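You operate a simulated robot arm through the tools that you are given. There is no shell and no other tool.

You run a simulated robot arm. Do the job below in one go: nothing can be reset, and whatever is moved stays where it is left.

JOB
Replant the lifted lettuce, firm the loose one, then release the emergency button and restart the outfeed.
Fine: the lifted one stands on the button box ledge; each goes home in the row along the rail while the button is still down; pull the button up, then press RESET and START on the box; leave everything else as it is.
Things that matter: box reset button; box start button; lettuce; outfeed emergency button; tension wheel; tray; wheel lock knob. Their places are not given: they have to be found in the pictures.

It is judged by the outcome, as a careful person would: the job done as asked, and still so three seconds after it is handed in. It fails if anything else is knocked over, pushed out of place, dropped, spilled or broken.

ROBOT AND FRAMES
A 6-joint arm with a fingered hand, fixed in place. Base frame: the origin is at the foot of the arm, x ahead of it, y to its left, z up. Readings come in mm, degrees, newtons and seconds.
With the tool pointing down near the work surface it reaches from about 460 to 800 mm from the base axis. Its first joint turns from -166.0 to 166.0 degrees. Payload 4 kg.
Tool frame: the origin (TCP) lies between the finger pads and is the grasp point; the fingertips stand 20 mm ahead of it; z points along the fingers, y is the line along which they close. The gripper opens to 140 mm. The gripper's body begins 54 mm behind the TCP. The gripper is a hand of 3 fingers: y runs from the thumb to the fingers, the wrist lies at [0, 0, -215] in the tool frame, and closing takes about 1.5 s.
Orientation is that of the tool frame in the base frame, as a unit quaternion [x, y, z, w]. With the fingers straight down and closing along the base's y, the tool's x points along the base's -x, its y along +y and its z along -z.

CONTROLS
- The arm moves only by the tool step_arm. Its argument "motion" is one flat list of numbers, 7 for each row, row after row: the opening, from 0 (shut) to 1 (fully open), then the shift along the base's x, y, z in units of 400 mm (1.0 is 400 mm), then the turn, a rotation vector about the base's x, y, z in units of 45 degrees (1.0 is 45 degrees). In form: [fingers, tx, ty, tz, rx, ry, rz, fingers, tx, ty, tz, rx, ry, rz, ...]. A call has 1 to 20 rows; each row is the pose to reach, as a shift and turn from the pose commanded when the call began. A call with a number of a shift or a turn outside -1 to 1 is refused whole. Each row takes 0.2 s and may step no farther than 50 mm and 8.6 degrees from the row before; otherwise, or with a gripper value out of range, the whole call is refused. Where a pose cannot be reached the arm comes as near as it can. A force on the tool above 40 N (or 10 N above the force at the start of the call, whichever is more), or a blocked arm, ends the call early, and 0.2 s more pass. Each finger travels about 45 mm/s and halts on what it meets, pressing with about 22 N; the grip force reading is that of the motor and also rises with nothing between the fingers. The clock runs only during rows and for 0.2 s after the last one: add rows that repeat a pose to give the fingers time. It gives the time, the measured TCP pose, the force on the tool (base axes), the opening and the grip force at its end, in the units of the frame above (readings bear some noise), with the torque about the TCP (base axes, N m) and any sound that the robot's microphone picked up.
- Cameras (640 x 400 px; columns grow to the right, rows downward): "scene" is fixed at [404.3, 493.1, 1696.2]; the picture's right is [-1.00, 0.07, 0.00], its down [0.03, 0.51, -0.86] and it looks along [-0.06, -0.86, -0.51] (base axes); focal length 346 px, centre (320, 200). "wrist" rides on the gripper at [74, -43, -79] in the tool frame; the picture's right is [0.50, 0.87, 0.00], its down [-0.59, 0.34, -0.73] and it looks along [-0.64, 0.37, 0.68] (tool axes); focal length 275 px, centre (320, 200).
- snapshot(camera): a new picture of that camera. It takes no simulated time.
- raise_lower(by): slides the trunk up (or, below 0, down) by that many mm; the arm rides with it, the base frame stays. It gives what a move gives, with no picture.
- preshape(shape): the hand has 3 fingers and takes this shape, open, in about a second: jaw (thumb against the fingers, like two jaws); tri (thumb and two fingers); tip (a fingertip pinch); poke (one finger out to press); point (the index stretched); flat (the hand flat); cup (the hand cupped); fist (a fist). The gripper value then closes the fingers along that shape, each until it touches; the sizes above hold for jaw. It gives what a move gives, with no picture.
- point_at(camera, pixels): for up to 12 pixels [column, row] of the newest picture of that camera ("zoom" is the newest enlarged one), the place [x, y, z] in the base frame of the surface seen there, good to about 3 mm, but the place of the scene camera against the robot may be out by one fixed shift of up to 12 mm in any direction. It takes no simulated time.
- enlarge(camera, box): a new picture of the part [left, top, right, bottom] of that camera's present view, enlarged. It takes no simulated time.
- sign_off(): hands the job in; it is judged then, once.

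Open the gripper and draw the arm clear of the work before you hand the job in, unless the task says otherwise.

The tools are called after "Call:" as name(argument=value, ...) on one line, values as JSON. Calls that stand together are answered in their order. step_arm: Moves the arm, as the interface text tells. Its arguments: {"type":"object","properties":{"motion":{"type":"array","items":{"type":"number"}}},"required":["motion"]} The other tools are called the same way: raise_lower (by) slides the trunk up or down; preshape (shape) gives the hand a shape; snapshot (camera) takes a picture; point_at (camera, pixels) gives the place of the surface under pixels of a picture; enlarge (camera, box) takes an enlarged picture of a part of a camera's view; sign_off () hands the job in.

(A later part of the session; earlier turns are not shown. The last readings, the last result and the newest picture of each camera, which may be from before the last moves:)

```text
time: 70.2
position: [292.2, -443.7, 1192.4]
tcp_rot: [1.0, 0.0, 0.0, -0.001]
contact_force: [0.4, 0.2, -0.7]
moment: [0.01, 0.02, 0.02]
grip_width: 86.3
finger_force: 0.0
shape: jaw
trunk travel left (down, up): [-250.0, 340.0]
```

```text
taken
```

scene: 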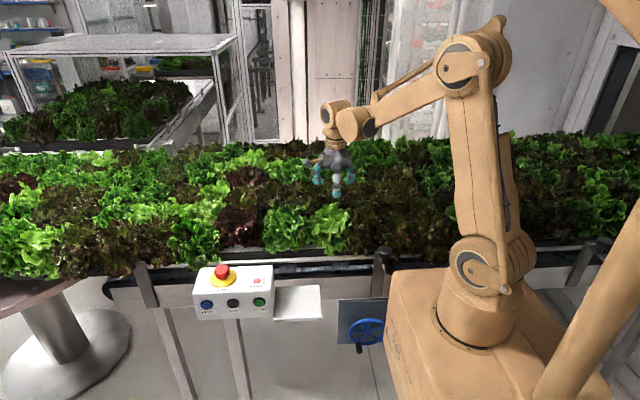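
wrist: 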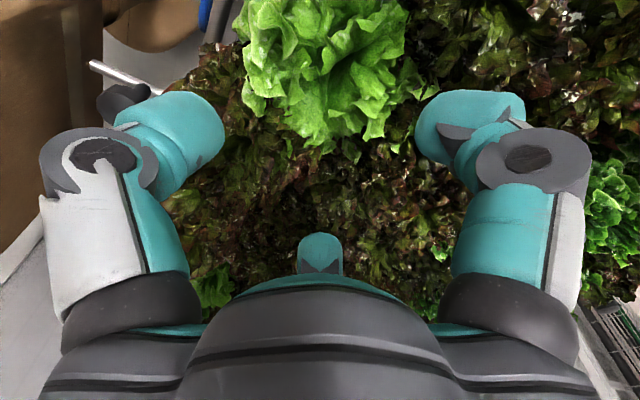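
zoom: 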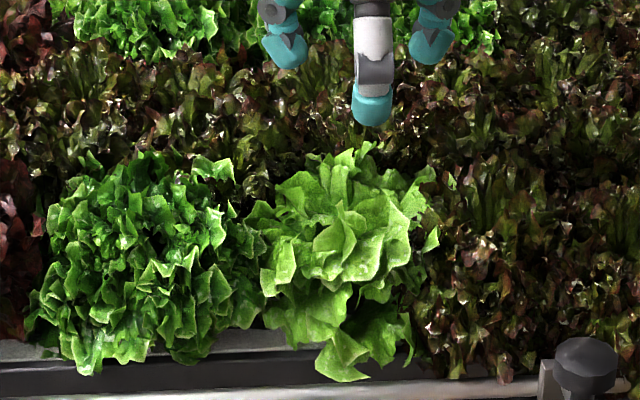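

The scene shows both heads standing in the row, but the bright one's outline looks nearly as before. To compare properly I repeat the exact wrist viewpoint used before touching it (308,-434,1143).

Call:
step_arm(motion=[0.8, 0.04, 0.024, -0.04, 0, 0, 0, 1, 0.04, 0.024, -0.1, 0, 0, 0, 1, 0.04, 0.024, -0.123, 0, 0, 0, 1, 0.04, 0.024, -0.123, 0, 0, 0, 1, 0.04, 0.024, -0.123, 0, 0, 0])

Call:
snapshot(camera="wrist")

Call:
enlarge(camera="wrist", box=[200, 0, 440, 220])

```text
time: 71.4
position: [306.9, -433.7, 1143.3]
tcp_rot: [1.0, 0.0, 0.0, -0.001]
contact_force: [0.0, 0.4, -0.6]
moment: [-0.03, -0.03, -0.02]
grip_width: 140.0
finger_force: 0.1
shape: jaw
trunk travel left (down, up): [-250.0, 340.0]
```

```text
taken
```

wrist: 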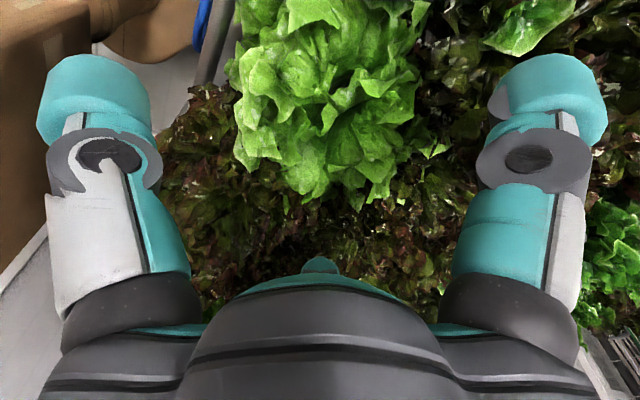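

```text
1.82 times, centred on (320, 110) of wrist
```

zoom: 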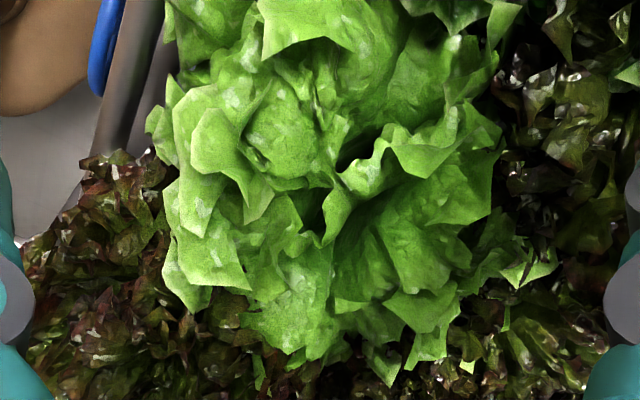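

The bright head's pose is nearly unchanged, so I need to know what a properly seated plant looks like. Earlier I noticed an orange spot at the base of the red lettuce (scene about (240,244)); I enlarge the bases of all three.

Call:
enlarge(camera="scene", box=[222, 228, 272, 260])

Call:
enlarge(camera="scene", box=[265, 225, 315, 258])

Call:
enlarge(camera="scene", box=[305, 225, 355, 258])

```text
12.50 times, centred on (247, 244) of scene
```

zoom: 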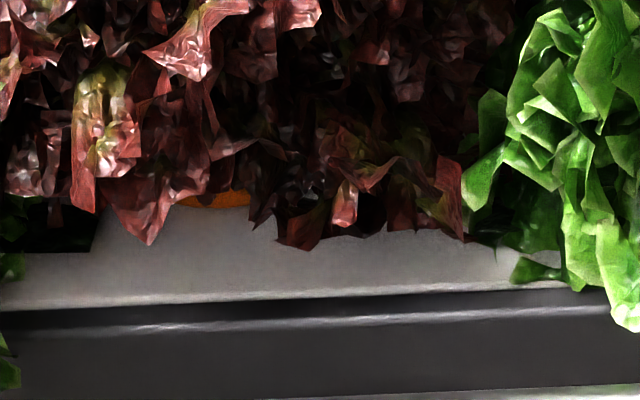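

```text
12.12 times, centred on (290, 242) of scene
```

zoom: 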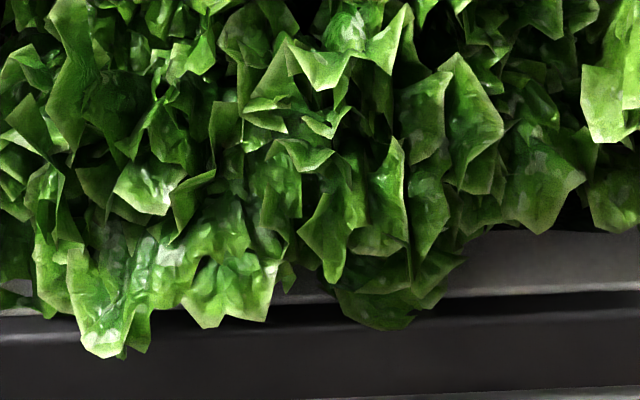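

```text
12.12 times, centred on (330, 242) of scene
```

zoom: 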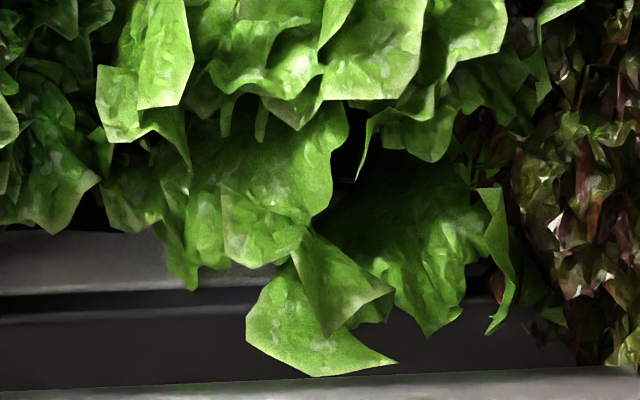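

A firm neighbour shows an orange collar lying on the tray, and the bright plant returned to its original flush pose, so it may not be the loose one. I examine the green head left of the red one (scene around (190,245)), which overhangs the rail.

Call:
enlarge(camera="scene", box=[130, 190, 260, 285])

Call:
enlarge(camera="scene", box=[0, 160, 180, 290])

Call:
enlarge(camera="scene", box=[340, 170, 520, 280])

```text
4.21 times, centred on (195, 238) of scene
```

zoom: 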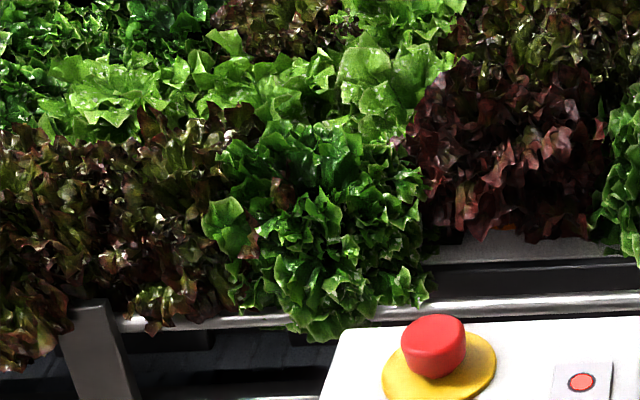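

```text
3.08 times, centred on (90, 225) of scene
```

zoom: 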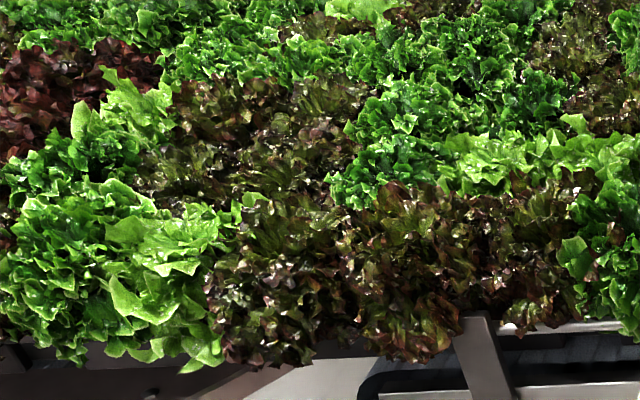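

```text
3.56 times, centred on (430, 225) of scene
```

zoom: 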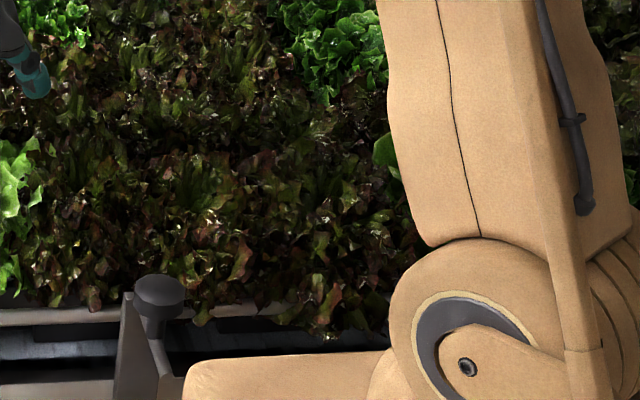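

The neighbours outside the white tray all overhang the rail and look like fixed rows; the tray itself holds the red, the replanted and the bright heads. I measure the red head's orange collar and its surroundings to see whether the red one is the loose one.

Call:
enlarge(camera="scene", box=[225, 232, 260, 254])

```text
16.00 times, centred on (242, 243) of scene
```

zoom: 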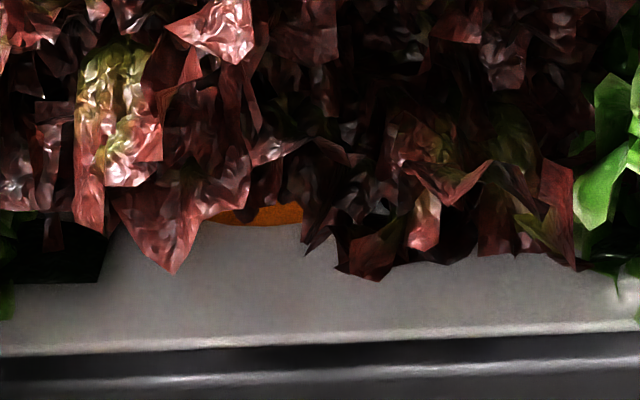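

Call:
point_at(camera="zoom", pixels=[[270, 215], [240, 216], [290, 212], [275, 222], [220, 219], [270, 235], [240, 235], [300, 230], [100, 240], [50, 260], [400, 255], [300, 218]])

```text
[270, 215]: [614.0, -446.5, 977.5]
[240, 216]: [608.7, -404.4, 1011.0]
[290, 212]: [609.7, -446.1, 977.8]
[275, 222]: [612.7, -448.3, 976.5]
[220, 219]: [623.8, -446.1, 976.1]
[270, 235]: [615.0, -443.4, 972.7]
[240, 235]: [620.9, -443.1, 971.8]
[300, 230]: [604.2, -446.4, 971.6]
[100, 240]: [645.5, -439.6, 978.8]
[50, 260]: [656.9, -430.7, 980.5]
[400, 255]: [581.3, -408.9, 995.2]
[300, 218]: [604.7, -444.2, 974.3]
```

The red head's orange collar stands at z≈976–978, some 5 mm above the tray (972), right over its hole at x≈612 — it may be the one that is proud. I move the wrist camera in front of it for a closer look.

Call:
step_arm(motion=[1, 0.03, 0.04, 0.06, 0, 0, 0.15, 1, 0.12, 0.06, 0.1, 0, 0, 0.3, 1, 0.23, 0.09, 0.1, 0, 0, 0.45, 1, 0.34, 0.12, 0.1, 0, 0, 0.6, 1, 0.45, 0.15, 0.1, 0, 0, 0.75, 1, 0.56, 0.18, 0.1, 0, 0, 0.9, 1, 0.67, 0.21, 0.1, 0, 0, 1.0, 1, 0.74, 0.24, 0.05, 0, 0, 1.0, 1, 0.74, 0.26, 0, 0, 0, 1.0, 1, 0.74, 0.26, 0, 0, 0, 1.0])

Call:
snapshot(camera="wrist")

Call:
snapshot(camera="scene")

```text
time: 73.6
position: [604.3, -329.2, 1143.4]
tcp_rot: [0.924, 0.383, 0.0, -0.001]
contact_force: [0.8, 0.2, -0.5]
moment: [-0.03, -0.01, 0.0]
grip_width: 139.8
finger_force: 0.0
shape: jaw
trunk travel left (down, up): [-250.0, 340.0]
```

```text
taken
```

wrist: 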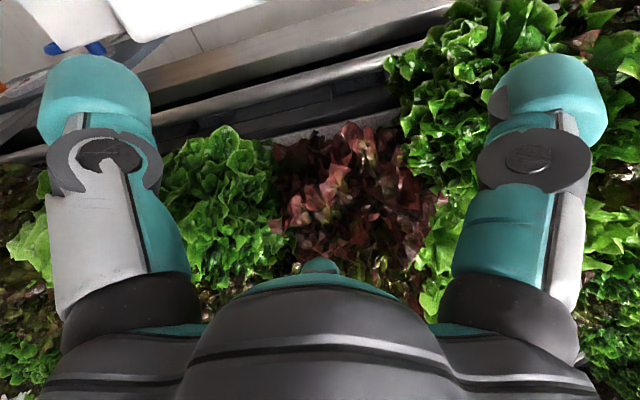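

```text
taken
```

scene: 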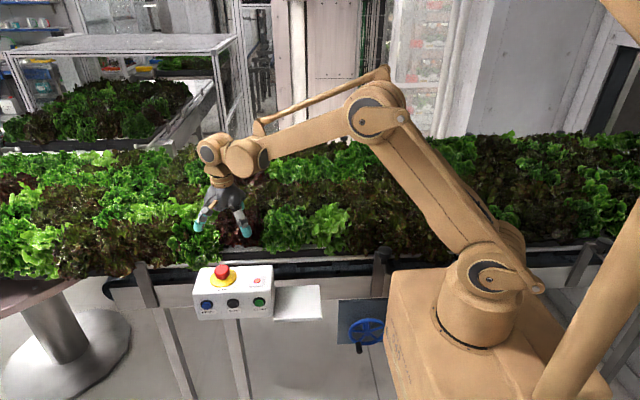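

The red head shows at (350,190) in the wrist view, its front base around (340,130). I enlarge that.

Call:
enlarge(camera="wrist", box=[250, 90, 450, 230])

Call:
point_at(camera="wrist", pixels=[[350, 190], [340, 160], [300, 180], [380, 160], [330, 215], [390, 215], [350, 240], [290, 215], [350, 130], [300, 140], [415, 195], [340, 205]])

```text
2.86 times, centred on (350, 160) of wrist
```

zoom: 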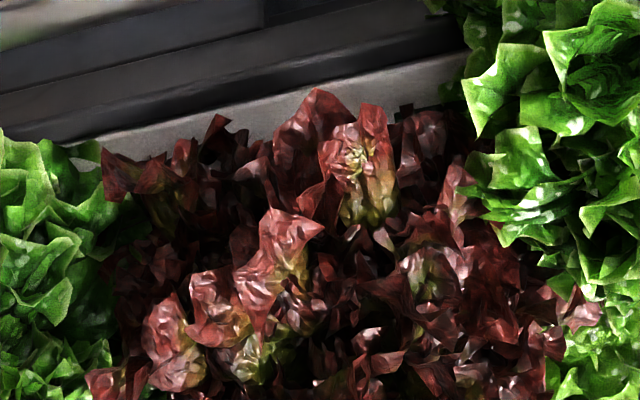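

```text
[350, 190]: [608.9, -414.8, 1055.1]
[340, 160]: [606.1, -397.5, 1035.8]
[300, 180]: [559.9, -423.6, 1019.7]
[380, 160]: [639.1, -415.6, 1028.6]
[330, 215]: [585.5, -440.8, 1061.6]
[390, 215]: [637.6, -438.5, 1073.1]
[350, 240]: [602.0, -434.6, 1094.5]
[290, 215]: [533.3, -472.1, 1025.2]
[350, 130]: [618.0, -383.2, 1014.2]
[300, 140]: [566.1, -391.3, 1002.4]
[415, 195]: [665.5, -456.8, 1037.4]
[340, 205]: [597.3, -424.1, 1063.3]
```

The red head's leaf tip at (602,-435) read z≈1094, higher than the other two (about 1077). I sample more of the red head's top to check whether it stands proud.

Call:
enlarge(camera="scene", box=[205, 185, 275, 250])

Call:
point_at(camera="wrist", pixels=[[345, 235], [340, 225], [360, 230], [370, 225], [350, 222], [355, 245], [330, 235], [380, 235], [395, 225], [320, 225], [365, 245], [345, 215]])

```text
6.15 times, centred on (240, 218) of scene
```

zoom: 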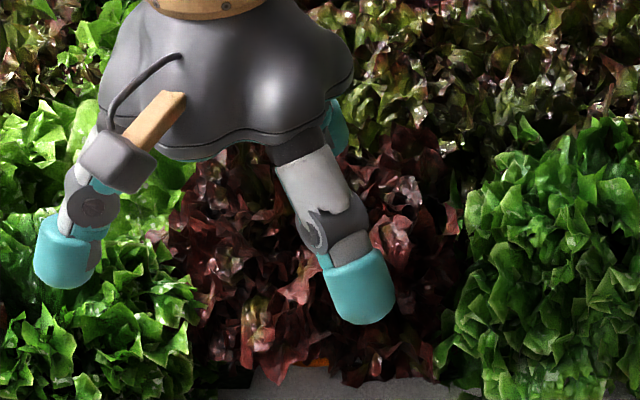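

```text
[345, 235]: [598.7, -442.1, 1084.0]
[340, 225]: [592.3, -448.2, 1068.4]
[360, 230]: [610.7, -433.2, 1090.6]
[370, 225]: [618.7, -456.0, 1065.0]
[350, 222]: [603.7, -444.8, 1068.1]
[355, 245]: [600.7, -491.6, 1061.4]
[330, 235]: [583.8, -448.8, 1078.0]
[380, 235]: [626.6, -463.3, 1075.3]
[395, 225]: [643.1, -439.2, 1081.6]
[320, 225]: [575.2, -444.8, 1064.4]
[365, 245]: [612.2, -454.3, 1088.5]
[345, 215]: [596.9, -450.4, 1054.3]
```

The red head is 8–15 mm taller than the others, which hints that it may be the proud one. I move above it to look at its rosette from the front-top.

Call:
step_arm(motion=[1, 0, -0.05, 0.05, 0, 0, 0, 1, 0.005, -0.15, 0.07, 0, 0, 0, 1, 0.008, -0.24, 0.07, 0, 0, 0, 1, 0.01, -0.32, 0.06, 0, 0, 0, 1, 0.01, -0.335, 0.05, 0, 0, 0, 1, 0.01, -0.335, 0.05, 0, 0, 0])

Call:
snapshot(camera="wrist")

Call:
enlarge(camera="wrist", box=[180, 0, 460, 220])

```text
time: 75.0
position: [608.0, -464.4, 1163.8]
tcp_rot: [0.924, 0.383, 0.0, -0.001]
contact_force: [0.7, 0.3, 0.2]
moment: [0.01, 0.0, 0.0]
grip_width: 139.9
finger_force: 0.1
shape: jaw
trunk travel left (down, up): [-250.0, 340.0]
```

```text
taken
```

wrist: 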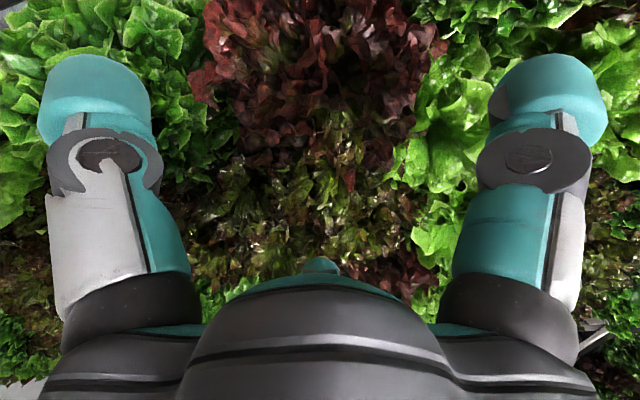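

```text
1.82 times, centred on (320, 110) of wrist
```

zoom: 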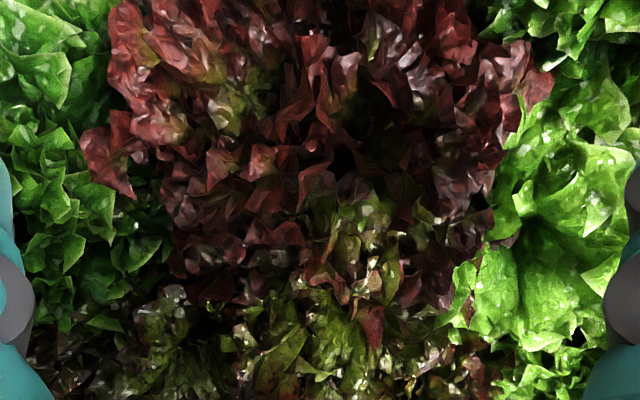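

The red rosette's centre seems near wrist (338,80). I sample its surface and outline.

Call:
point_at(camera="wrist", pixels=[[344, 83], [335, 75], [325, 70], [300, 60], [240, 60], [200, 80], [230, 20], [290, 110], [380, 100], [420, 60], [400, 20], [330, 100]])

```text
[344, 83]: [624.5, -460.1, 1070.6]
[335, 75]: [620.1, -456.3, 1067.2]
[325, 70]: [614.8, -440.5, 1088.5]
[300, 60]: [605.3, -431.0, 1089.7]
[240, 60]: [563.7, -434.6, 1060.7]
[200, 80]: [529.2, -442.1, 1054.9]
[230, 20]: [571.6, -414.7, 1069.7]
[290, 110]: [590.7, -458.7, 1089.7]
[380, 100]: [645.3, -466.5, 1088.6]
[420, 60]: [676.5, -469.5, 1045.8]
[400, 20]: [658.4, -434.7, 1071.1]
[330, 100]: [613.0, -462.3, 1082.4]
```

Several red tips lie at z≈1089, about 12 mm above the other two plants. I test it gently: turn the thumb to the rail side and descend over its core at (609,-466) with the fingers straddling it, reading force step by step.

Call:
step_arm(motion=[0.85, 0, 0, 0, 0, 0, -0.18, 0.85, 0, 0, -0.03, 0, 0, -0.36, 0.85, 0, 0, -0.07, 0, 0, -0.54, 0.85, 0, 0, -0.12, 0, 0, -0.72, 0.85, 0, 0, -0.18, 0, 0, -0.9, 0.85, 0, 0, -0.24, 0, 0, -1.0, 0.85, 0, 0, -0.28, 0, 0, -1.0, 0.85, 0, 0, -0.28, 0, 0, -1.0])

Call:
enlarge(camera="scene", box=[180, 170, 310, 260])

```text
time: 76.8
position: [608.2, -464.9, 1052.5]
tcp_rot: [1.0, 0.0, 0.0, -0.001]
contact_force: [-0.1, -0.3, 0.5]
moment: [-0.04, 0.0, 0.01]
grip_width: 119.1
finger_force: 0.1
shape: jaw
trunk travel left (down, up): [-250.0, 340.0]
```

```text
4.44 times, centred on (245, 215) of scene
```

zoom: 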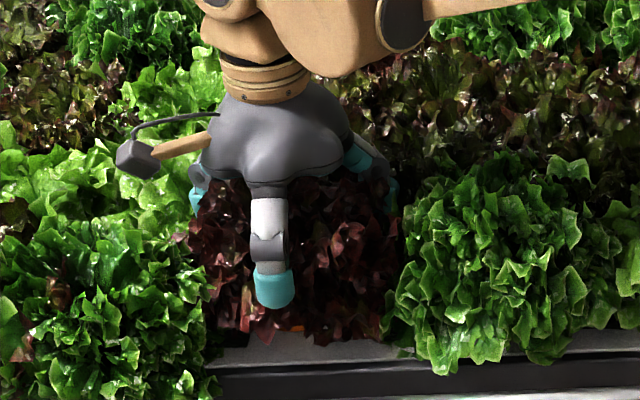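

Free so far at z≈1052. I go on down in 4 mm steps to about 1032.

Call:
step_arm(motion=[0.85, 0, 0, -0.01, 0, 0, 0, 0.85, 0, 0, -0.02, 0, 0, 0, 0.85, 0, 0, -0.03, 0, 0, 0, 0.85, 0, 0, -0.04, 0, 0, 0, 0.85, 0, 0, -0.05, 0, 0, 0, 0.85, 0, 0, -0.05, 0, 0, 0])

```text
time: 78.2
position: [608.0, -464.3, 1031.6]
tcp_rot: [1.0, 0.001, 0.0, -0.001]
contact_force: [0.4, 0.5, -0.4]
moment: [-0.02, -0.02, 0.02]
grip_width: 119.4
finger_force: 0.0
shape: jaw
trunk travel left (down, up): [-250.0, 340.0]
```

Still no contact. I continue another 12 mm in small steps.

Call:
step_arm(motion=[0.85, 0, 0, -0.0075, 0, 0, 0, 0.85, 0, 0, -0.015, 0, 0, 0, 0.85, 0, 0, -0.0225, 0, 0, 0, 0.85, 0, 0, -0.03, 0, 0, 0, 0.85, 0, 0, -0.03, 0, 0, 0])

```text
time: 79.4
position: [608.0, -463.8, 1019.2]
tcp_rot: [1.0, 0.0, 0.0, -0.001]
contact_force: [-0.2, 0.4, 0.8]
moment: [0.03, -0.02, -0.01]
grip_width: 118.9
finger_force: 0.2
shape: jaw
trunk travel left (down, up): [-250.0, 340.0]
```

No contact at z≈1019, already lower than where the bright head's core was touched. I go down a few more millimetres.

Call:
step_arm(motion=[0.85, 0, 0, -0.006, 0, 0, 0, 0.85, 0, 0, -0.012, 0, 0, 0, 0.85, 0, 0, -0.018, 0, 0, 0, 0.85, 0, 0, -0.018, 0, 0, 0])

```text
time: 80.4
position: [607.5, -462.8, 1013.7]
tcp_rot: [1.0, 0.0, 0.0, 0.0]
contact_force: [-0.1, 1.7, 6.3]
moment: [-0.12, -0.01, 0.0]
grip_width: 119.0
finger_force: 0.1
shape: jaw
trunk travel left (down, up): [-250.0, 340.0]
```

The palm met the red core at z≈1013.7 (6 N, stiff), the same height as for the replanted one (≈1013), so the red head is properly seated. The bright head was touched at z≈1022 — about 9 mm proud — so it is the loose one; I retreat and move over it for the same palm test.

Call:
step_arm(motion=[0.85, 0, 0, 0.03, 0, 0, 0, 0.85, 0, 0, 0.08, 0, 0, 0, 0.85, 0, 0, 0.16, 0, 0, 0, 0.85, 0, 0, 0.26, 0, 0, 0, 0.85, 0, 0, 0.36, 0, 0, 0, 0.85, -0.08, 0, 0.4, 0, 0, 0, 0.85, -0.19, 0, 0.4, 0, 0, 0, 0.85, -0.3, 0, 0.4, 0, 0, 0, 0.85, -0.41, 0, 0.4, 0, 0, 0, 0.85, -0.52, 0, 0.4, 0, 0, 0, 0.85, -0.63, 0, 0.4, 0, 0, 0, 0.85, -0.74, 0, 0.36, 0, 0, 0, 0.85, -0.79, 0, 0.3, 0, 0, 0, 0.85, -0.79, 0, 0.2, 0, 0, 0, 0.85, -0.79, 0, 0.15, 0, 0, 0, 0.85, -0.79, 0, 0.15, 0, 0, 0])

Call:
snapshot(camera="wrist")

Call:
enlarge(camera="scene", box=[215, 170, 375, 260])

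```text
time: 83.8
position: [292.0, -463.4, 1072.2]
tcp_rot: [1.0, -0.001, 0.0, -0.001]
contact_force: [0.1, -0.1, 0.0]
moment: [0.01, -0.01, 0.03]
grip_width: 119.4
finger_force: 0.2
shape: jaw
trunk travel left (down, up): [-250.0, 340.0]
```

```text
taken
```

wrist: 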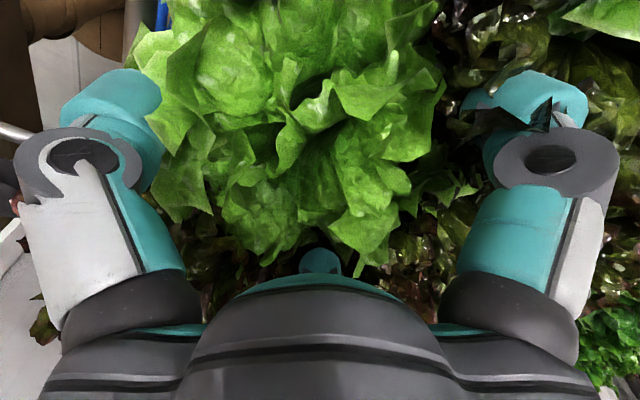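

```text
4.00 times, centred on (295, 215) of scene
```

zoom: 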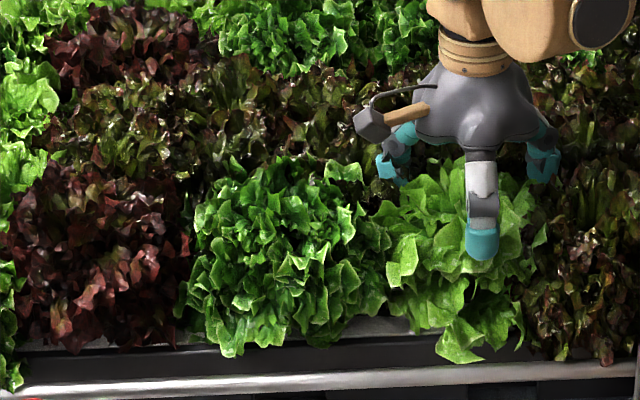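

The hand is upright over the bright head at (292,-463). I descend to z≈1036, then in small steps to find its core top.

Call:
step_arm(motion=[0.85, 0, 0, -0.025, 0, 0, 0, 0.85, 0, 0, -0.05, 0, 0, 0, 0.85, 0, 0, -0.07, 0, 0, 0, 0.85, 0, 0, -0.085, 0, 0, 0, 0.85, 0, 0, -0.095, 0, 0, 0, 0.85, 0, 0, -0.095, 0, 0, 0])

Call:
step_arm(motion=[0.85, 0, 0, -0.006, 0, 0, 0, 0.85, 0, 0, -0.012, 0, 0, 0, 0.85, 0, 0, -0.018, 0, 0, 0, 0.85, 0, 0, -0.018, 0, 0, 0])

```text
time: 85.2
position: [292.2, -464.6, 1034.8]
tcp_rot: [1.0, 0.0, 0.0, -0.001]
contact_force: [0.3, -0.2, 0.4]
moment: [0.04, -0.01, 0.04]
grip_width: 119.4
finger_force: 0.1
shape: jaw
trunk travel left (down, up): [-250.0, 340.0]
```

```text
time: 86.2
position: [291.7, -463.5, 1028.7]
tcp_rot: [1.0, 0.0, 0.001, -0.001]
contact_force: [-0.6, 0.2, 0.0]
moment: [-0.02, 0.0, 0.01]
grip_width: 119.4
finger_force: 0.0
shape: jaw
trunk travel left (down, up): [-250.0, 340.0]
```

Free at z≈1028.7. I go on in 2–3 mm steps, reading after each small call.

Call:
step_arm(motion=[0.85, 0, 0, -0.005, 0, 0, 0, 0.85, 0, 0, -0.01, 0, 0, 0, 0.85, 0, 0, -0.01, 0, 0, 0])

Call:
step_arm(motion=[0.85, 0, 0, -0.005, 0, 0, 0, 0.85, 0, 0, -0.01, 0, 0, 0, 0.85, 0, 0, -0.01, 0, 0, 0])

```text
time: 87.0
position: [291.8, -465.3, 1024.2]
tcp_rot: [1.0, -0.001, 0.0, -0.001]
contact_force: [0.2, 0.0, -0.2]
moment: [-0.03, 0.0, 0.0]
grip_width: 119.4
finger_force: 0.1
shape: jaw
trunk travel left (down, up): [-250.0, 340.0]
```

```text
time: 87.8
position: [291.2, -464.3, 1018.8]
tcp_rot: [1.0, 0.0, 0.0, -0.001]
contact_force: [0.5, -0.2, 0.5]
moment: [-0.01, -0.01, -0.02]
grip_width: 119.3
finger_force: 0.1
shape: jaw
trunk travel left (down, up): [-250.0, 340.0]
```

Still free at 1018.8. A few more millimetres.

Call:
step_arm(motion=[0.85, 0, 0, -0.005, 0, 0, 0, 0.85, 0, 0, -0.01, 0, 0, 0, 0.85, 0, 0, -0.01, 0, 0, 0])

Call:
step_arm(motion=[0.85, 0, 0, -0.0025, 0, 0, 0, 0.85, 0, 0, -0.005, 0, 0, 0, 0.85, 0, 0, -0.005, 0, 0, 0])

```text
time: 88.6
position: [291.6, -463.9, 1016.6]
tcp_rot: [1.0, 0.0, 0.0, -0.001]
contact_force: [0.2, 0.3, -0.3]
moment: [0.0, -0.03, -0.01]
grip_width: 119.2
finger_force: 0.1
shape: jaw
trunk travel left (down, up): [-250.0, 340.0]
```

```text
time: 89.4
position: [291.3, -464.4, 1014.3]
tcp_rot: [1.0, 0.0, 0.0, -0.001]
contact_force: [-0.9, 0.4, -0.3]
moment: [-0.01, 0.02, 0.04]
grip_width: 119.3
finger_force: 0.2
shape: jaw
trunk travel left (down, up): [-250.0, 340.0]
```

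Not proud now: no contact at 1014.3, level with the seated neighbours. I take two more millimetres to find the contact.

Call:
step_arm(motion=[0.85, 0, 0, -0.0025, 0, 0, 0, 0.85, 0, 0, -0.005, 0, 0, 0, 0.85, 0, 0, -0.005, 0, 0, 0])

Call:
step_arm(motion=[0.85, 0, 0, -0.0025, 0, 0, 0, 0.85, 0, 0, -0.005, 0, 0, 0, 0.85, 0, 0, -0.005, 0, 0, 0])

```text
time: 90.2
position: [291.7, -464.2, 1012.0]
tcp_rot: [1.0, 0.0, 0.0, -0.001]
contact_force: [-0.2, -0.3, -0.3]
moment: [-0.02, -0.02, 0.0]
grip_width: 119.2
finger_force: 0.0
shape: jaw
trunk travel left (down, up): [-250.0, 340.0]
```

```text
time: 91.0
position: [292.5, -463.4, 1010.2]
tcp_rot: [1.0, 0.0, 0.0, 0.0]
contact_force: [0.5, -0.3, 1.0]
moment: [-0.01, -0.02, -0.04]
grip_width: 119.4
finger_force: 0.0
shape: jaw
trunk travel left (down, up): [-250.0, 340.0]
```

Possibly just touching at 1010. I continue with 1 mm steps to find a definite contact and press it gently.

Call:
step_arm(motion=[0.85, 0, 0, -0.0025, 0, 0, 0, 0.85, 0, 0, -0.005, 0, 0, 0, 0.85, 0, 0, -0.005, 0, 0, 0])

Call:
step_arm(motion=[0.85, 0, 0, -0.0025, 0, 0, 0, 0.85, 0, 0, -0.005, 0, 0, 0, 0.85, 0, 0, -0.005, 0, 0, 0])

```text
time: 91.8
position: [290.9, -464.5, 1007.8]
tcp_rot: [1.0, -0.001, 0.0, -0.001]
contact_force: [1.8, -1.2, 11.2]
moment: [0.1, 0.11, 0.02]
grip_width: 119.2
finger_force: 0.2
shape: jaw
trunk travel left (down, up): [-250.0, 340.0]
```

```text
time: 92.7
position: [292.4, -464.4, 1007.0]
tcp_rot: [1.0, 0.0, 0.001, 0.0]
contact_force: [3.0, -4.4, 30.2]
moment: [0.29, 0.16, 0.01]
grip_width: 119.2
finger_force: 0.1
shape: jaw
trunk travel left (down, up): [-250.0, 340.0]
stopped in row 3: the force on the tool passed its limit at 41 N (the readings are from after the stop); the commanded pose is now the measured one
```

The bright head's core top gives a stiff contact at palm height ≈1062 and took over 30 N without yielding, so it is firmly seated now. I rise and do the same palm check on the replanted head at (451,-465).

Call:
step_arm(motion=[0.85, 0, 0, 0.02, 0, 0, 0, 0.85, 0, 0, 0.06, 0, 0, 0, 0.85, 0, 0, 0.14, 0, 0, 0, 0.85, 0, 0, 0.24, 0, 0, 0, 0.85, 0.1, 0, 0.3, 0, 0, 0, 0.85, 0.21, 0, 0.32, 0, 0, 0, 0.85, 0.32, 0, 0.3, 0, 0, 0, 0.85, 0.395, 0, 0.24, 0, 0, 0, 0.85, 0.395, -0.002, 0.15, 0, 0, 0, 0.85, 0.395, -0.002, 0.08, 0, 0, 0, 0.85, 0.395, -0.002, 0.05, 0, 0, 0, 0.85, 0.395, -0.002, 0.05, 0, 0, 0])

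Call:
step_arm(motion=[0.85, 0, 0, -0.005, 0, 0, 0, 0.85, 0, 0, -0.01, 0, 0, 0, 0.85, 0, 0, -0.015, 0, 0, 0, 0.85, 0, 0, -0.02, 0, 0, 0, 0.85, 0, 0, -0.02, 0, 0, 0])

```text
time: 95.3
position: [449.1, -464.8, 1026.4]
tcp_rot: [1.0, 0.0, 0.0, -0.001]
contact_force: [0.0, -0.2, 0.0]
moment: [0.0, 0.01, 0.0]
grip_width: 119.3
finger_force: 0.0
shape: jaw
trunk travel left (down, up): [-250.0, 340.0]
```

```text
time: 96.5
position: [449.3, -465.4, 1018.7]
tcp_rot: [1.0, 0.0, 0.0, -0.001]
contact_force: [0.1, 0.2, -0.4]
moment: [0.02, -0.01, -0.02]
grip_width: 119.1
finger_force: 0.0
shape: jaw
trunk travel left (down, up): [-250.0, 340.0]
```

Free at z≈1018.7 over the replanted head. I continue in 2 mm steps.

Call:
step_arm(motion=[0.85, 0, 0, -0.005, 0, 0, 0, 0.85, 0, 0, -0.01, 0, 0, 0, 0.85, 0, 0, -0.01, 0, 0, 0])

Call:
step_arm(motion=[0.85, 0, 0, -0.0025, 0, 0, 0, 0.85, 0, 0, -0.005, 0, 0, 0, 0.85, 0, 0, -0.005, 0, 0, 0])

```text
time: 97.3
position: [450.4, -466.0, 1013.6]
tcp_rot: [1.0, 0.0, 0.0, -0.001]
contact_force: [-0.1, -0.6, -0.3]
moment: [0.03, 0.01, 0.01]
grip_width: 119.4
finger_force: 0.0
shape: jaw
trunk travel left (down, up): [-250.0, 340.0]
```

```text
time: 98.1
position: [450.3, -465.5, 1011.0]
tcp_rot: [1.0, 0.001, 0.0, -0.001]
contact_force: [0.3, 0.2, -0.1]
moment: [0.03, -0.01, -0.02]
grip_width: 119.4
finger_force: 0.0
shape: jaw
trunk travel left (down, up): [-250.0, 340.0]
```

No contact at 1011 either. I continue by 2 mm.

Call:
step_arm(motion=[0.85, 0, 0, -0.0025, 0, 0, 0, 0.85, 0, 0, -0.005, 0, 0, 0, 0.85, 0, 0, -0.005, 0, 0, 0])

Call:
step_arm(motion=[0.85, 0, 0, -0.0025, 0, 0, 0, 0.85, 0, 0, -0.005, 0, 0, 0, 0.85, 0, 0, -0.005, 0, 0, 0])

```text
time: 98.9
position: [450.1, -465.6, 1009.9]
tcp_rot: [1.0, 0.0, 0.0, -0.001]
contact_force: [-0.4, 0.3, -0.1]
moment: [0.02, 0.01, -0.02]
grip_width: 119.1
finger_force: 0.0
shape: jaw
trunk travel left (down, up): [-250.0, 340.0]
```

```text
time: 99.7
position: [448.3, -464.9, 1008.3]
tcp_rot: [1.0, 0.0, 0.0, 0.001]
contact_force: [1.0, -0.3, 7.7]
moment: [0.06, 0.09, -0.01]
grip_width: 119.4
finger_force: 0.1
shape: jaw
trunk travel left (down, up): [-250.0, 340.0]
```

The replanted head is first touched at palm height ≈1063 too, the same as the bright one, while the red one was touched at ≈1068: the red head stands about 5 mm proud with its orange collar showing, so the red one is the loose plant. I go back over it at (609,-465).

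Call:
step_arm(motion=[0.85, 0, 0, 0.02, 0, 0, 0, 0.85, 0, 0, 0.06, 0, 0, 0, 0.85, 0, 0, 0.14, 0, 0, 0, 0.85, 0, 0, 0.24, 0, 0, 0, 0.85, 0.1, 0, 0.3, 0, 0, 0, 0.85, 0.21, 0, 0.32, 0, 0, 0, 0.85, 0.32, 0, 0.3, 0, 0, 0, 0.85, 0.4, 0, 0.24, 0, 0, 0, 0.85, 0.4, 0, 0.15, 0, 0, 0, 0.85, 0.4, 0, 0.08, 0, 0, 0, 0.85, 0.4, 0, 0.04, 0, 0, 0, 0.85, 0.4, 0, 0.04, 0, 0, 0])

Call:
enlarge(camera="scene", box=[222, 228, 272, 260])

```text
time: 102.3
position: [610.3, -465.2, 1023.9]
tcp_rot: [1.0, 0.0, 0.0, -0.001]
contact_force: [0.2, -1.4, -0.3]
moment: [0.03, 0.03, 0.02]
grip_width: 119.3
finger_force: 0.1
shape: jaw
trunk travel left (down, up): [-250.0, 340.0]
```

```text
12.50 times, centred on (247, 244) of scene
```

zoom: 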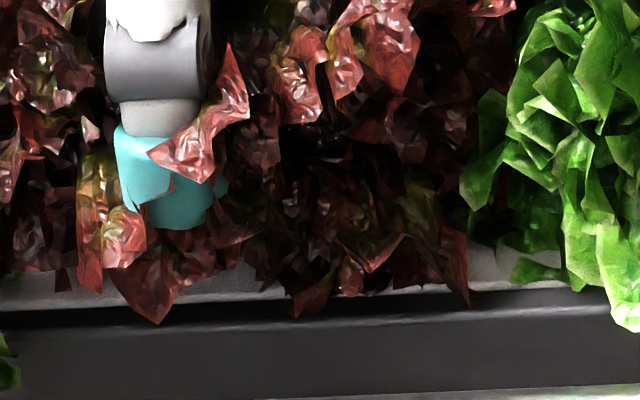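

Important change: the red head's leaf tips dropped from row 245 to about 320 in this same view and the orange collar vanished, so my earlier palm touch already pushed it down; it was indeed the loose one. I now press it fully home, expecting the stiff stop near z≈1008.

Call:
step_arm(motion=[0.85, 0, 0, -0.0075, 0, 0, 0, 0.85, 0, 0, -0.015, 0, 0, 0, 0.85, 0, 0, -0.0225, 0, 0, 0, 0.85, 0, 0, -0.0225, 0, 0, 0])

Call:
step_arm(motion=[0.85, 0, 0, -0.0025, 0, 0, 0, 0.85, 0, 0, -0.005, 0, 0, 0, 0.85, 0, 0, -0.005, 0, 0, 0])

```text
time: 103.3
position: [610.4, -466.0, 1014.5]
tcp_rot: [1.0, -0.001, 0.001, -0.001]
contact_force: [0.1, 0.6, 0.1]
moment: [0.04, -0.01, -0.02]
grip_width: 119.4
finger_force: 0.0
shape: jaw
trunk travel left (down, up): [-250.0, 340.0]
```

```text
time: 104.1
position: [610.5, -464.1, 1013.2]
tcp_rot: [1.0, 0.001, 0.0, -0.002]
contact_force: [1.0, -0.4, -0.8]
moment: [0.02, 0.0, 0.01]
grip_width: 119.2
finger_force: 0.1
shape: jaw
trunk travel left (down, up): [-250.0, 340.0]
```

Free at 1013 (it has settled lower than when first touched). I keep going in 2 mm steps.

Call:
step_arm(motion=[0.85, 0, 0, -0.0025, 0, 0, 0, 0.85, 0, 0, -0.005, 0, 0, 0, 0.85, 0, 0, -0.005, 0, 0, 0])

Call:
step_arm(motion=[0.85, 0, 0, -0.0025, 0, 0, 0, 0.85, 0, 0, -0.005, 0, 0, 0, 0.85, 0, 0, -0.005, 0, 0, 0])

```text
time: 104.9
position: [611.2, -465.8, 1009.4]
tcp_rot: [1.0, 0.0, 0.0, -0.001]
contact_force: [0.1, 0.3, -0.3]
moment: [0.0, 0.01, 0.01]
grip_width: 119.3
finger_force: 0.1
shape: jaw
trunk travel left (down, up): [-250.0, 340.0]
```

```text
time: 105.7
position: [609.7, -465.9, 1008.8]
tcp_rot: [1.0, 0.0, 0.0, -0.001]
contact_force: [0.3, 0.0, 2.0]
moment: [-0.01, 0.02, 0.0]
grip_width: 119.3
finger_force: 0.1
shape: jaw
trunk travel left (down, up): [-250.0, 340.0]
```

Contact begins at z≈1008.8, exactly like the other two, so the red plant is at its seated height now. I press it down firmly once more by 2 mm.

Call:
step_arm(motion=[0.85, 0, 0, -0.002, 0, 0, 0, 0.85, 0, 0, -0.004, 0, 0, 0, 0.85, 0, 0, -0.005, 0, 0, 0, 0.85, 0, 0, -0.005, 0, 0, 0])

```text
time: 106.7
position: [609.4, -466.1, 1008.4]
tcp_rot: [1.0, 0.001, 0.0, 0.0]
contact_force: [2.8, -2.2, 12.3]
moment: [0.11, 0.1, -0.01]
grip_width: 119.0
finger_force: 0.0
shape: jaw
trunk travel left (down, up): [-250.0, 340.0]
```

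The stop is stiff (12 N within half a millimetre). I release, rise straight up and look at the whole row.

Call:
step_arm(motion=[0.85, 0, 0, 0.02, 0, 0, 0, 0.85, 0, 0, 0.06, 0, 0, 0, 0.85, 0, 0, 0.14, 0, 0, 0, 0.85, 0, 0, 0.24, 0, 0, 0, 0.85, 0, 0, 0.34, 0, 0, 0, 0.85, 0, 0.08, 0.4, 0, 0, 0, 0.85, -0.03, 0.18, 0.44, 0, 0, 0, 0.85, -0.06, 0.28, 0.48, 0, 0, 0, 0.85, -0.06, 0.38, 0.52, 0, 0, 0, 0.85, -0.06, 0.45, 0.55, 0, 0, 0])

Call:
snapshot(camera="scene")

Call:
enlarge(camera="scene", box=[200, 190, 370, 265])

Call:
enlarge(camera="scene", box=[222, 228, 272, 260])

```text
time: 108.9
position: [586.0, -283.9, 1228.5]
tcp_rot: [1.0, 0.0, 0.0, 0.0]
contact_force: [0.4, -0.1, -0.1]
moment: [-0.01, -0.01, -0.03]
grip_width: 119.3
finger_force: 0.3
shape: jaw
trunk travel left (down, up): [-250.0, 340.0]
```

```text
taken
```

scene: 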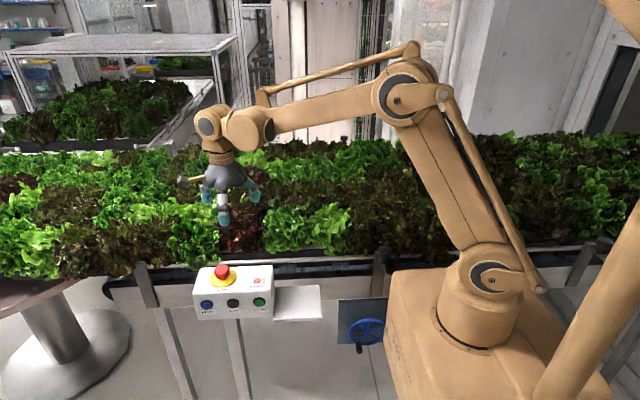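

```text
3.76 times, centred on (285, 228) of scene
```

zoom: 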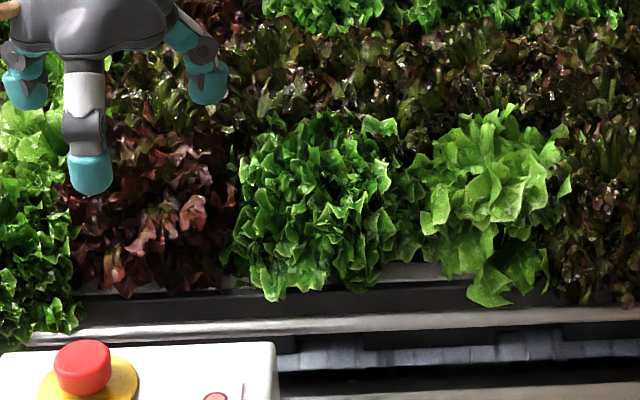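

```text
12.50 times, centred on (247, 244) of scene
```

zoom: 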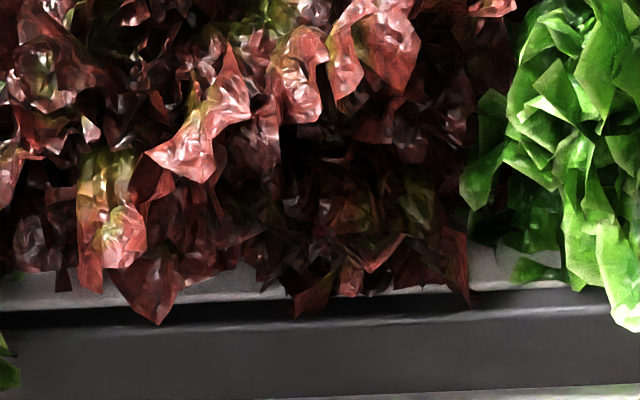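

All three plants stand at equal depth in the row. Next the emergency button: I enlarge the box in the scene view and measure the red mushroom head, its yellow base, and the push-buttons.

Call:
enlarge(camera="scene", box=[185, 250, 285, 325])

```text
5.33 times, centred on (235, 288) of scene
```

zoom: 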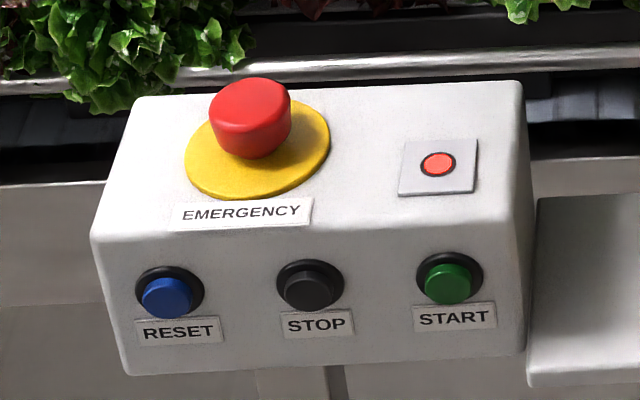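

Call:
point_at(camera="zoom", pixels=[[250, 98], [218, 115], [288, 110], [250, 150], [250, 82], [190, 165], [325, 140], [258, 192], [167, 298], [311, 289], [448, 284], [438, 163]])

Call:
point_at(camera="zoom", pixels=[[235, 95], [265, 95], [250, 105], [135, 105], [510, 90], [100, 235], [510, 225], [130, 370], [520, 350], [380, 220], [380, 355], [230, 250]])

```text
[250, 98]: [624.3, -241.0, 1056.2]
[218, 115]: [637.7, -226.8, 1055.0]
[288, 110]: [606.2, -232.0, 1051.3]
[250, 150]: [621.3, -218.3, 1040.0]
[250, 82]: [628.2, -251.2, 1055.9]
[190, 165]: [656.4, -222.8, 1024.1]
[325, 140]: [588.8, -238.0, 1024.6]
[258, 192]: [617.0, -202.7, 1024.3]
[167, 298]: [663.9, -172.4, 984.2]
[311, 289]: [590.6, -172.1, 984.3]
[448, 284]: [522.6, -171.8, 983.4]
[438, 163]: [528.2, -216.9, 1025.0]
```

```text
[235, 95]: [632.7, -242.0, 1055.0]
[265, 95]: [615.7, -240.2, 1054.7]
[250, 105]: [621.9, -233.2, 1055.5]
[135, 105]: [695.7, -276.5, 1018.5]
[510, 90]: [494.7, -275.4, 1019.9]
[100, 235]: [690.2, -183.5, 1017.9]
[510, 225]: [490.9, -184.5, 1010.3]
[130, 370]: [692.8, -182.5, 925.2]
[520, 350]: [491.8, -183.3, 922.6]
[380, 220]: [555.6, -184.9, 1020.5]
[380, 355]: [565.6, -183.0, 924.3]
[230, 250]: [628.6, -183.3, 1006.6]
```

In the robot frame the mushroom head's centre is about (620.5,-234), top z≈1054, diameter about 42 mm, yellow base at 1023. I move the hand above it and check alignment with the wrist camera.

Call:
step_arm(motion=[0.85, 0.04, 0.05, -0.04, 0, 0, 0, 0.85, 0.086, 0.1, -0.1, 0, 0, 0, 0.85, 0.086, 0.1255, -0.16, 0, 0, 0, 0.85, 0.086, 0.1255, -0.17, 0, 0, 0, 0.85, 0.086, 0.1255, -0.17, 0, 0, 0])

Call:
snapshot(camera="wrist")

Call:
enlarge(camera="wrist", box=[220, 20, 420, 170])

```text
time: 110.1
position: [620.5, -233.7, 1158.4]
tcp_rot: [1.0, 0.0, 0.0, -0.001]
contact_force: [-0.1, -1.2, 0.5]
moment: [0.0, 0.0, 0.03]
grip_width: 119.2
finger_force: 0.1
shape: jaw
trunk travel left (down, up): [-250.0, 340.0]
```

```text
taken
```

wrist: 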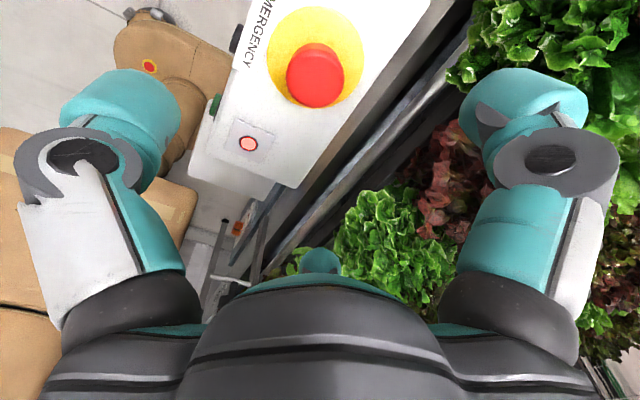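

```text
2.67 times, centred on (320, 95) of wrist
```

zoom: 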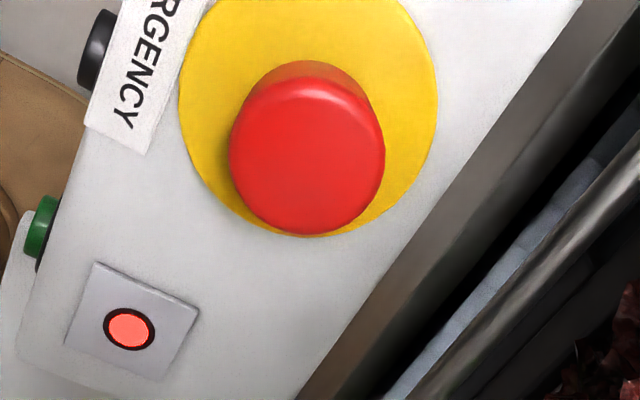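

The head's top centre is at zoom (308,155). I measure its top and edges in the wrist frame for the exact position.

Call:
point_at(camera="zoom", pixels=[[308, 155], [308, 150], [304, 158], [312, 152], [235, 165], [380, 145], [308, 225], [308, 85], [310, 100], [215, 100], [420, 100], [130, 328]])

```text
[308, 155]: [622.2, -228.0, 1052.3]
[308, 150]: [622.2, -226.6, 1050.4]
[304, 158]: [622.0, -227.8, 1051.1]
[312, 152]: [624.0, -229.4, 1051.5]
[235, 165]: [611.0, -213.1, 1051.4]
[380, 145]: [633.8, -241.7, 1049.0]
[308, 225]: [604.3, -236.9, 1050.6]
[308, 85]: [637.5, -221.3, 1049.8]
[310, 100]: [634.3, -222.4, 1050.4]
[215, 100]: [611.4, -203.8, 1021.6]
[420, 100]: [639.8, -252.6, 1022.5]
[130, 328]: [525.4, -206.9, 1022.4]
```

The head's centre is (622,-228.3) with its top at z≈1051. I align over it, narrow the fingers a little and descend to z≈1048, keeping the tips above the yellow plate.

Call:
step_arm(motion=[0.7, 0.004, 0.013, -0.05, 0, 0, 0, 0.65, 0.004, 0.013, -0.12, 0, 0, 0, 0.65, 0.004, 0.013, -0.18, 0, 0, 0, 0.65, 0.004, 0.013, -0.23, 0, 0, 0, 0.65, 0.004, 0.013, -0.26, 0, 0, 0, 0.65, 0.004, 0.013, -0.275, 0, 0, 0, 0.65, 0.004, 0.013, -0.275, 0, 0, 0])

Call:
enlarge(camera="scene", box=[175, 210, 285, 320])

Call:
snapshot(camera="wrist")

```text
time: 111.7
position: [622.2, -229.8, 1048.7]
tcp_rot: [1.0, 0.0, 0.0, -0.001]
contact_force: [0.0, 0.3, -0.2]
moment: [0.03, 0.0, 0.0]
grip_width: 91.4
finger_force: 0.0
shape: jaw
trunk travel left (down, up): [-250.0, 340.0]
```

```text
3.64 times, centred on (230, 265) of scene
```

zoom: 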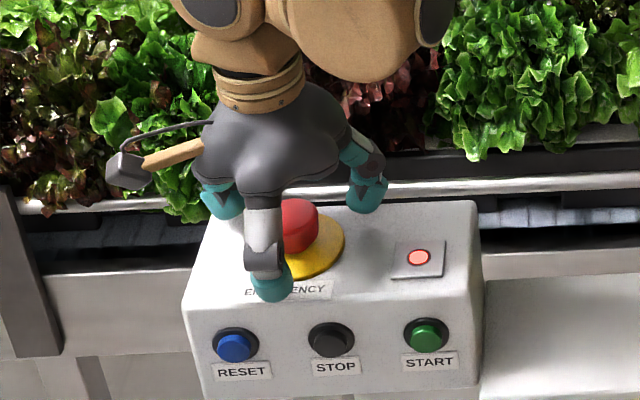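

```text
taken
```

wrist: 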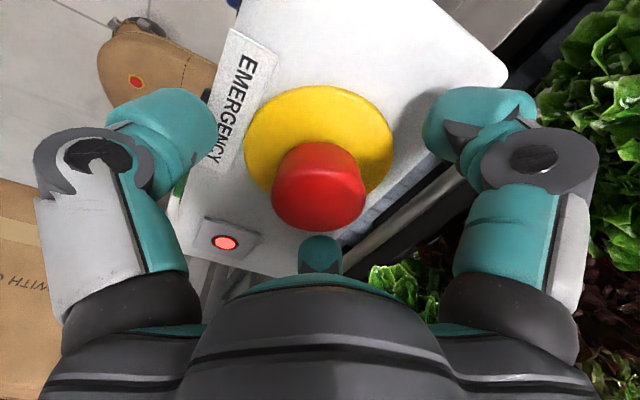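

The mushroom head sits centred between the fingers (wrist (320,195)). I close on it in stages.

Call:
step_arm(motion=[0.5, 0, 0, 0, 0, 0, 0, 0.4, 0, 0, 0, 0, 0, 0, 0.32, 0, 0, 0, 0, 0, 0, 0.25, 0, 0, 0, 0, 0, 0, 0.2, 0, 0, 0, 0, 0, 0, 0.2, 0, 0, 0, 0, 0, 0])

Call:
snapshot(camera="wrist")

```text
time: 113.1
position: [621.9, -229.8, 1048.3]
tcp_rot: [1.0, 0.0, 0.0, -0.001]
contact_force: [-1.8, 0.1, -4.3]
moment: [0.03, 0.01, 0.06]
grip_width: 33.5
finger_force: 22.2
shape: jaw
trunk travel left (down, up): [-250.0, 340.0]
```

```text
taken
```

wrist: 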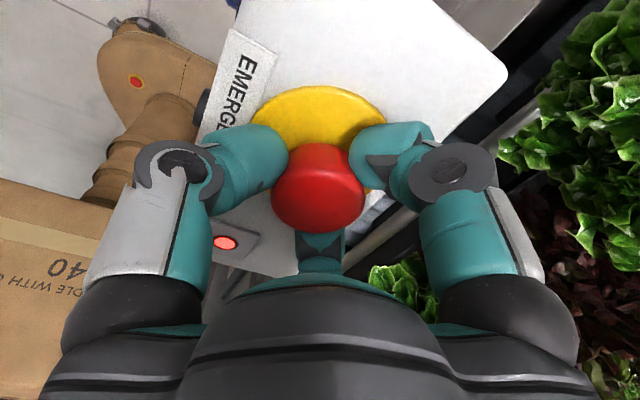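

The head is gripped at 33.5 mm with 22 N. I command a tighter hold and pull straight up slowly, reading force and sound.

Call:
step_arm(motion=[0.1, 0, 0, 0, 0, 0, 0, 0.1, 0, 0, 0.005, 0, 0, 0, 0.1, 0, 0, 0.01, 0, 0, 0, 0.1, 0, 0, 0.015, 0, 0, 0, 0.1, 0, 0, 0.02, 0, 0, 0, 0.1, 0, 0, 0.02, 0, 0, 0])

Call:
snapshot(camera="wrist")

```text
time: 114.5
position: [620.5, -229.7, 1056.4]
tcp_rot: [1.0, 0.0, 0.0, 0.0]
contact_force: [-2.1, 2.4, -6.1]
moment: [0.03, -0.02, 0.03]
grip_width: 33.4
finger_force: 22.1
shape: jaw
trunk travel left (down, up): [-250.0, 340.0]
```

```text
taken
```

wrist: 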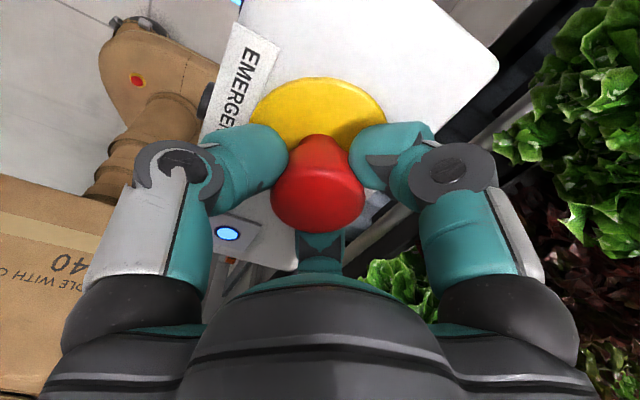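

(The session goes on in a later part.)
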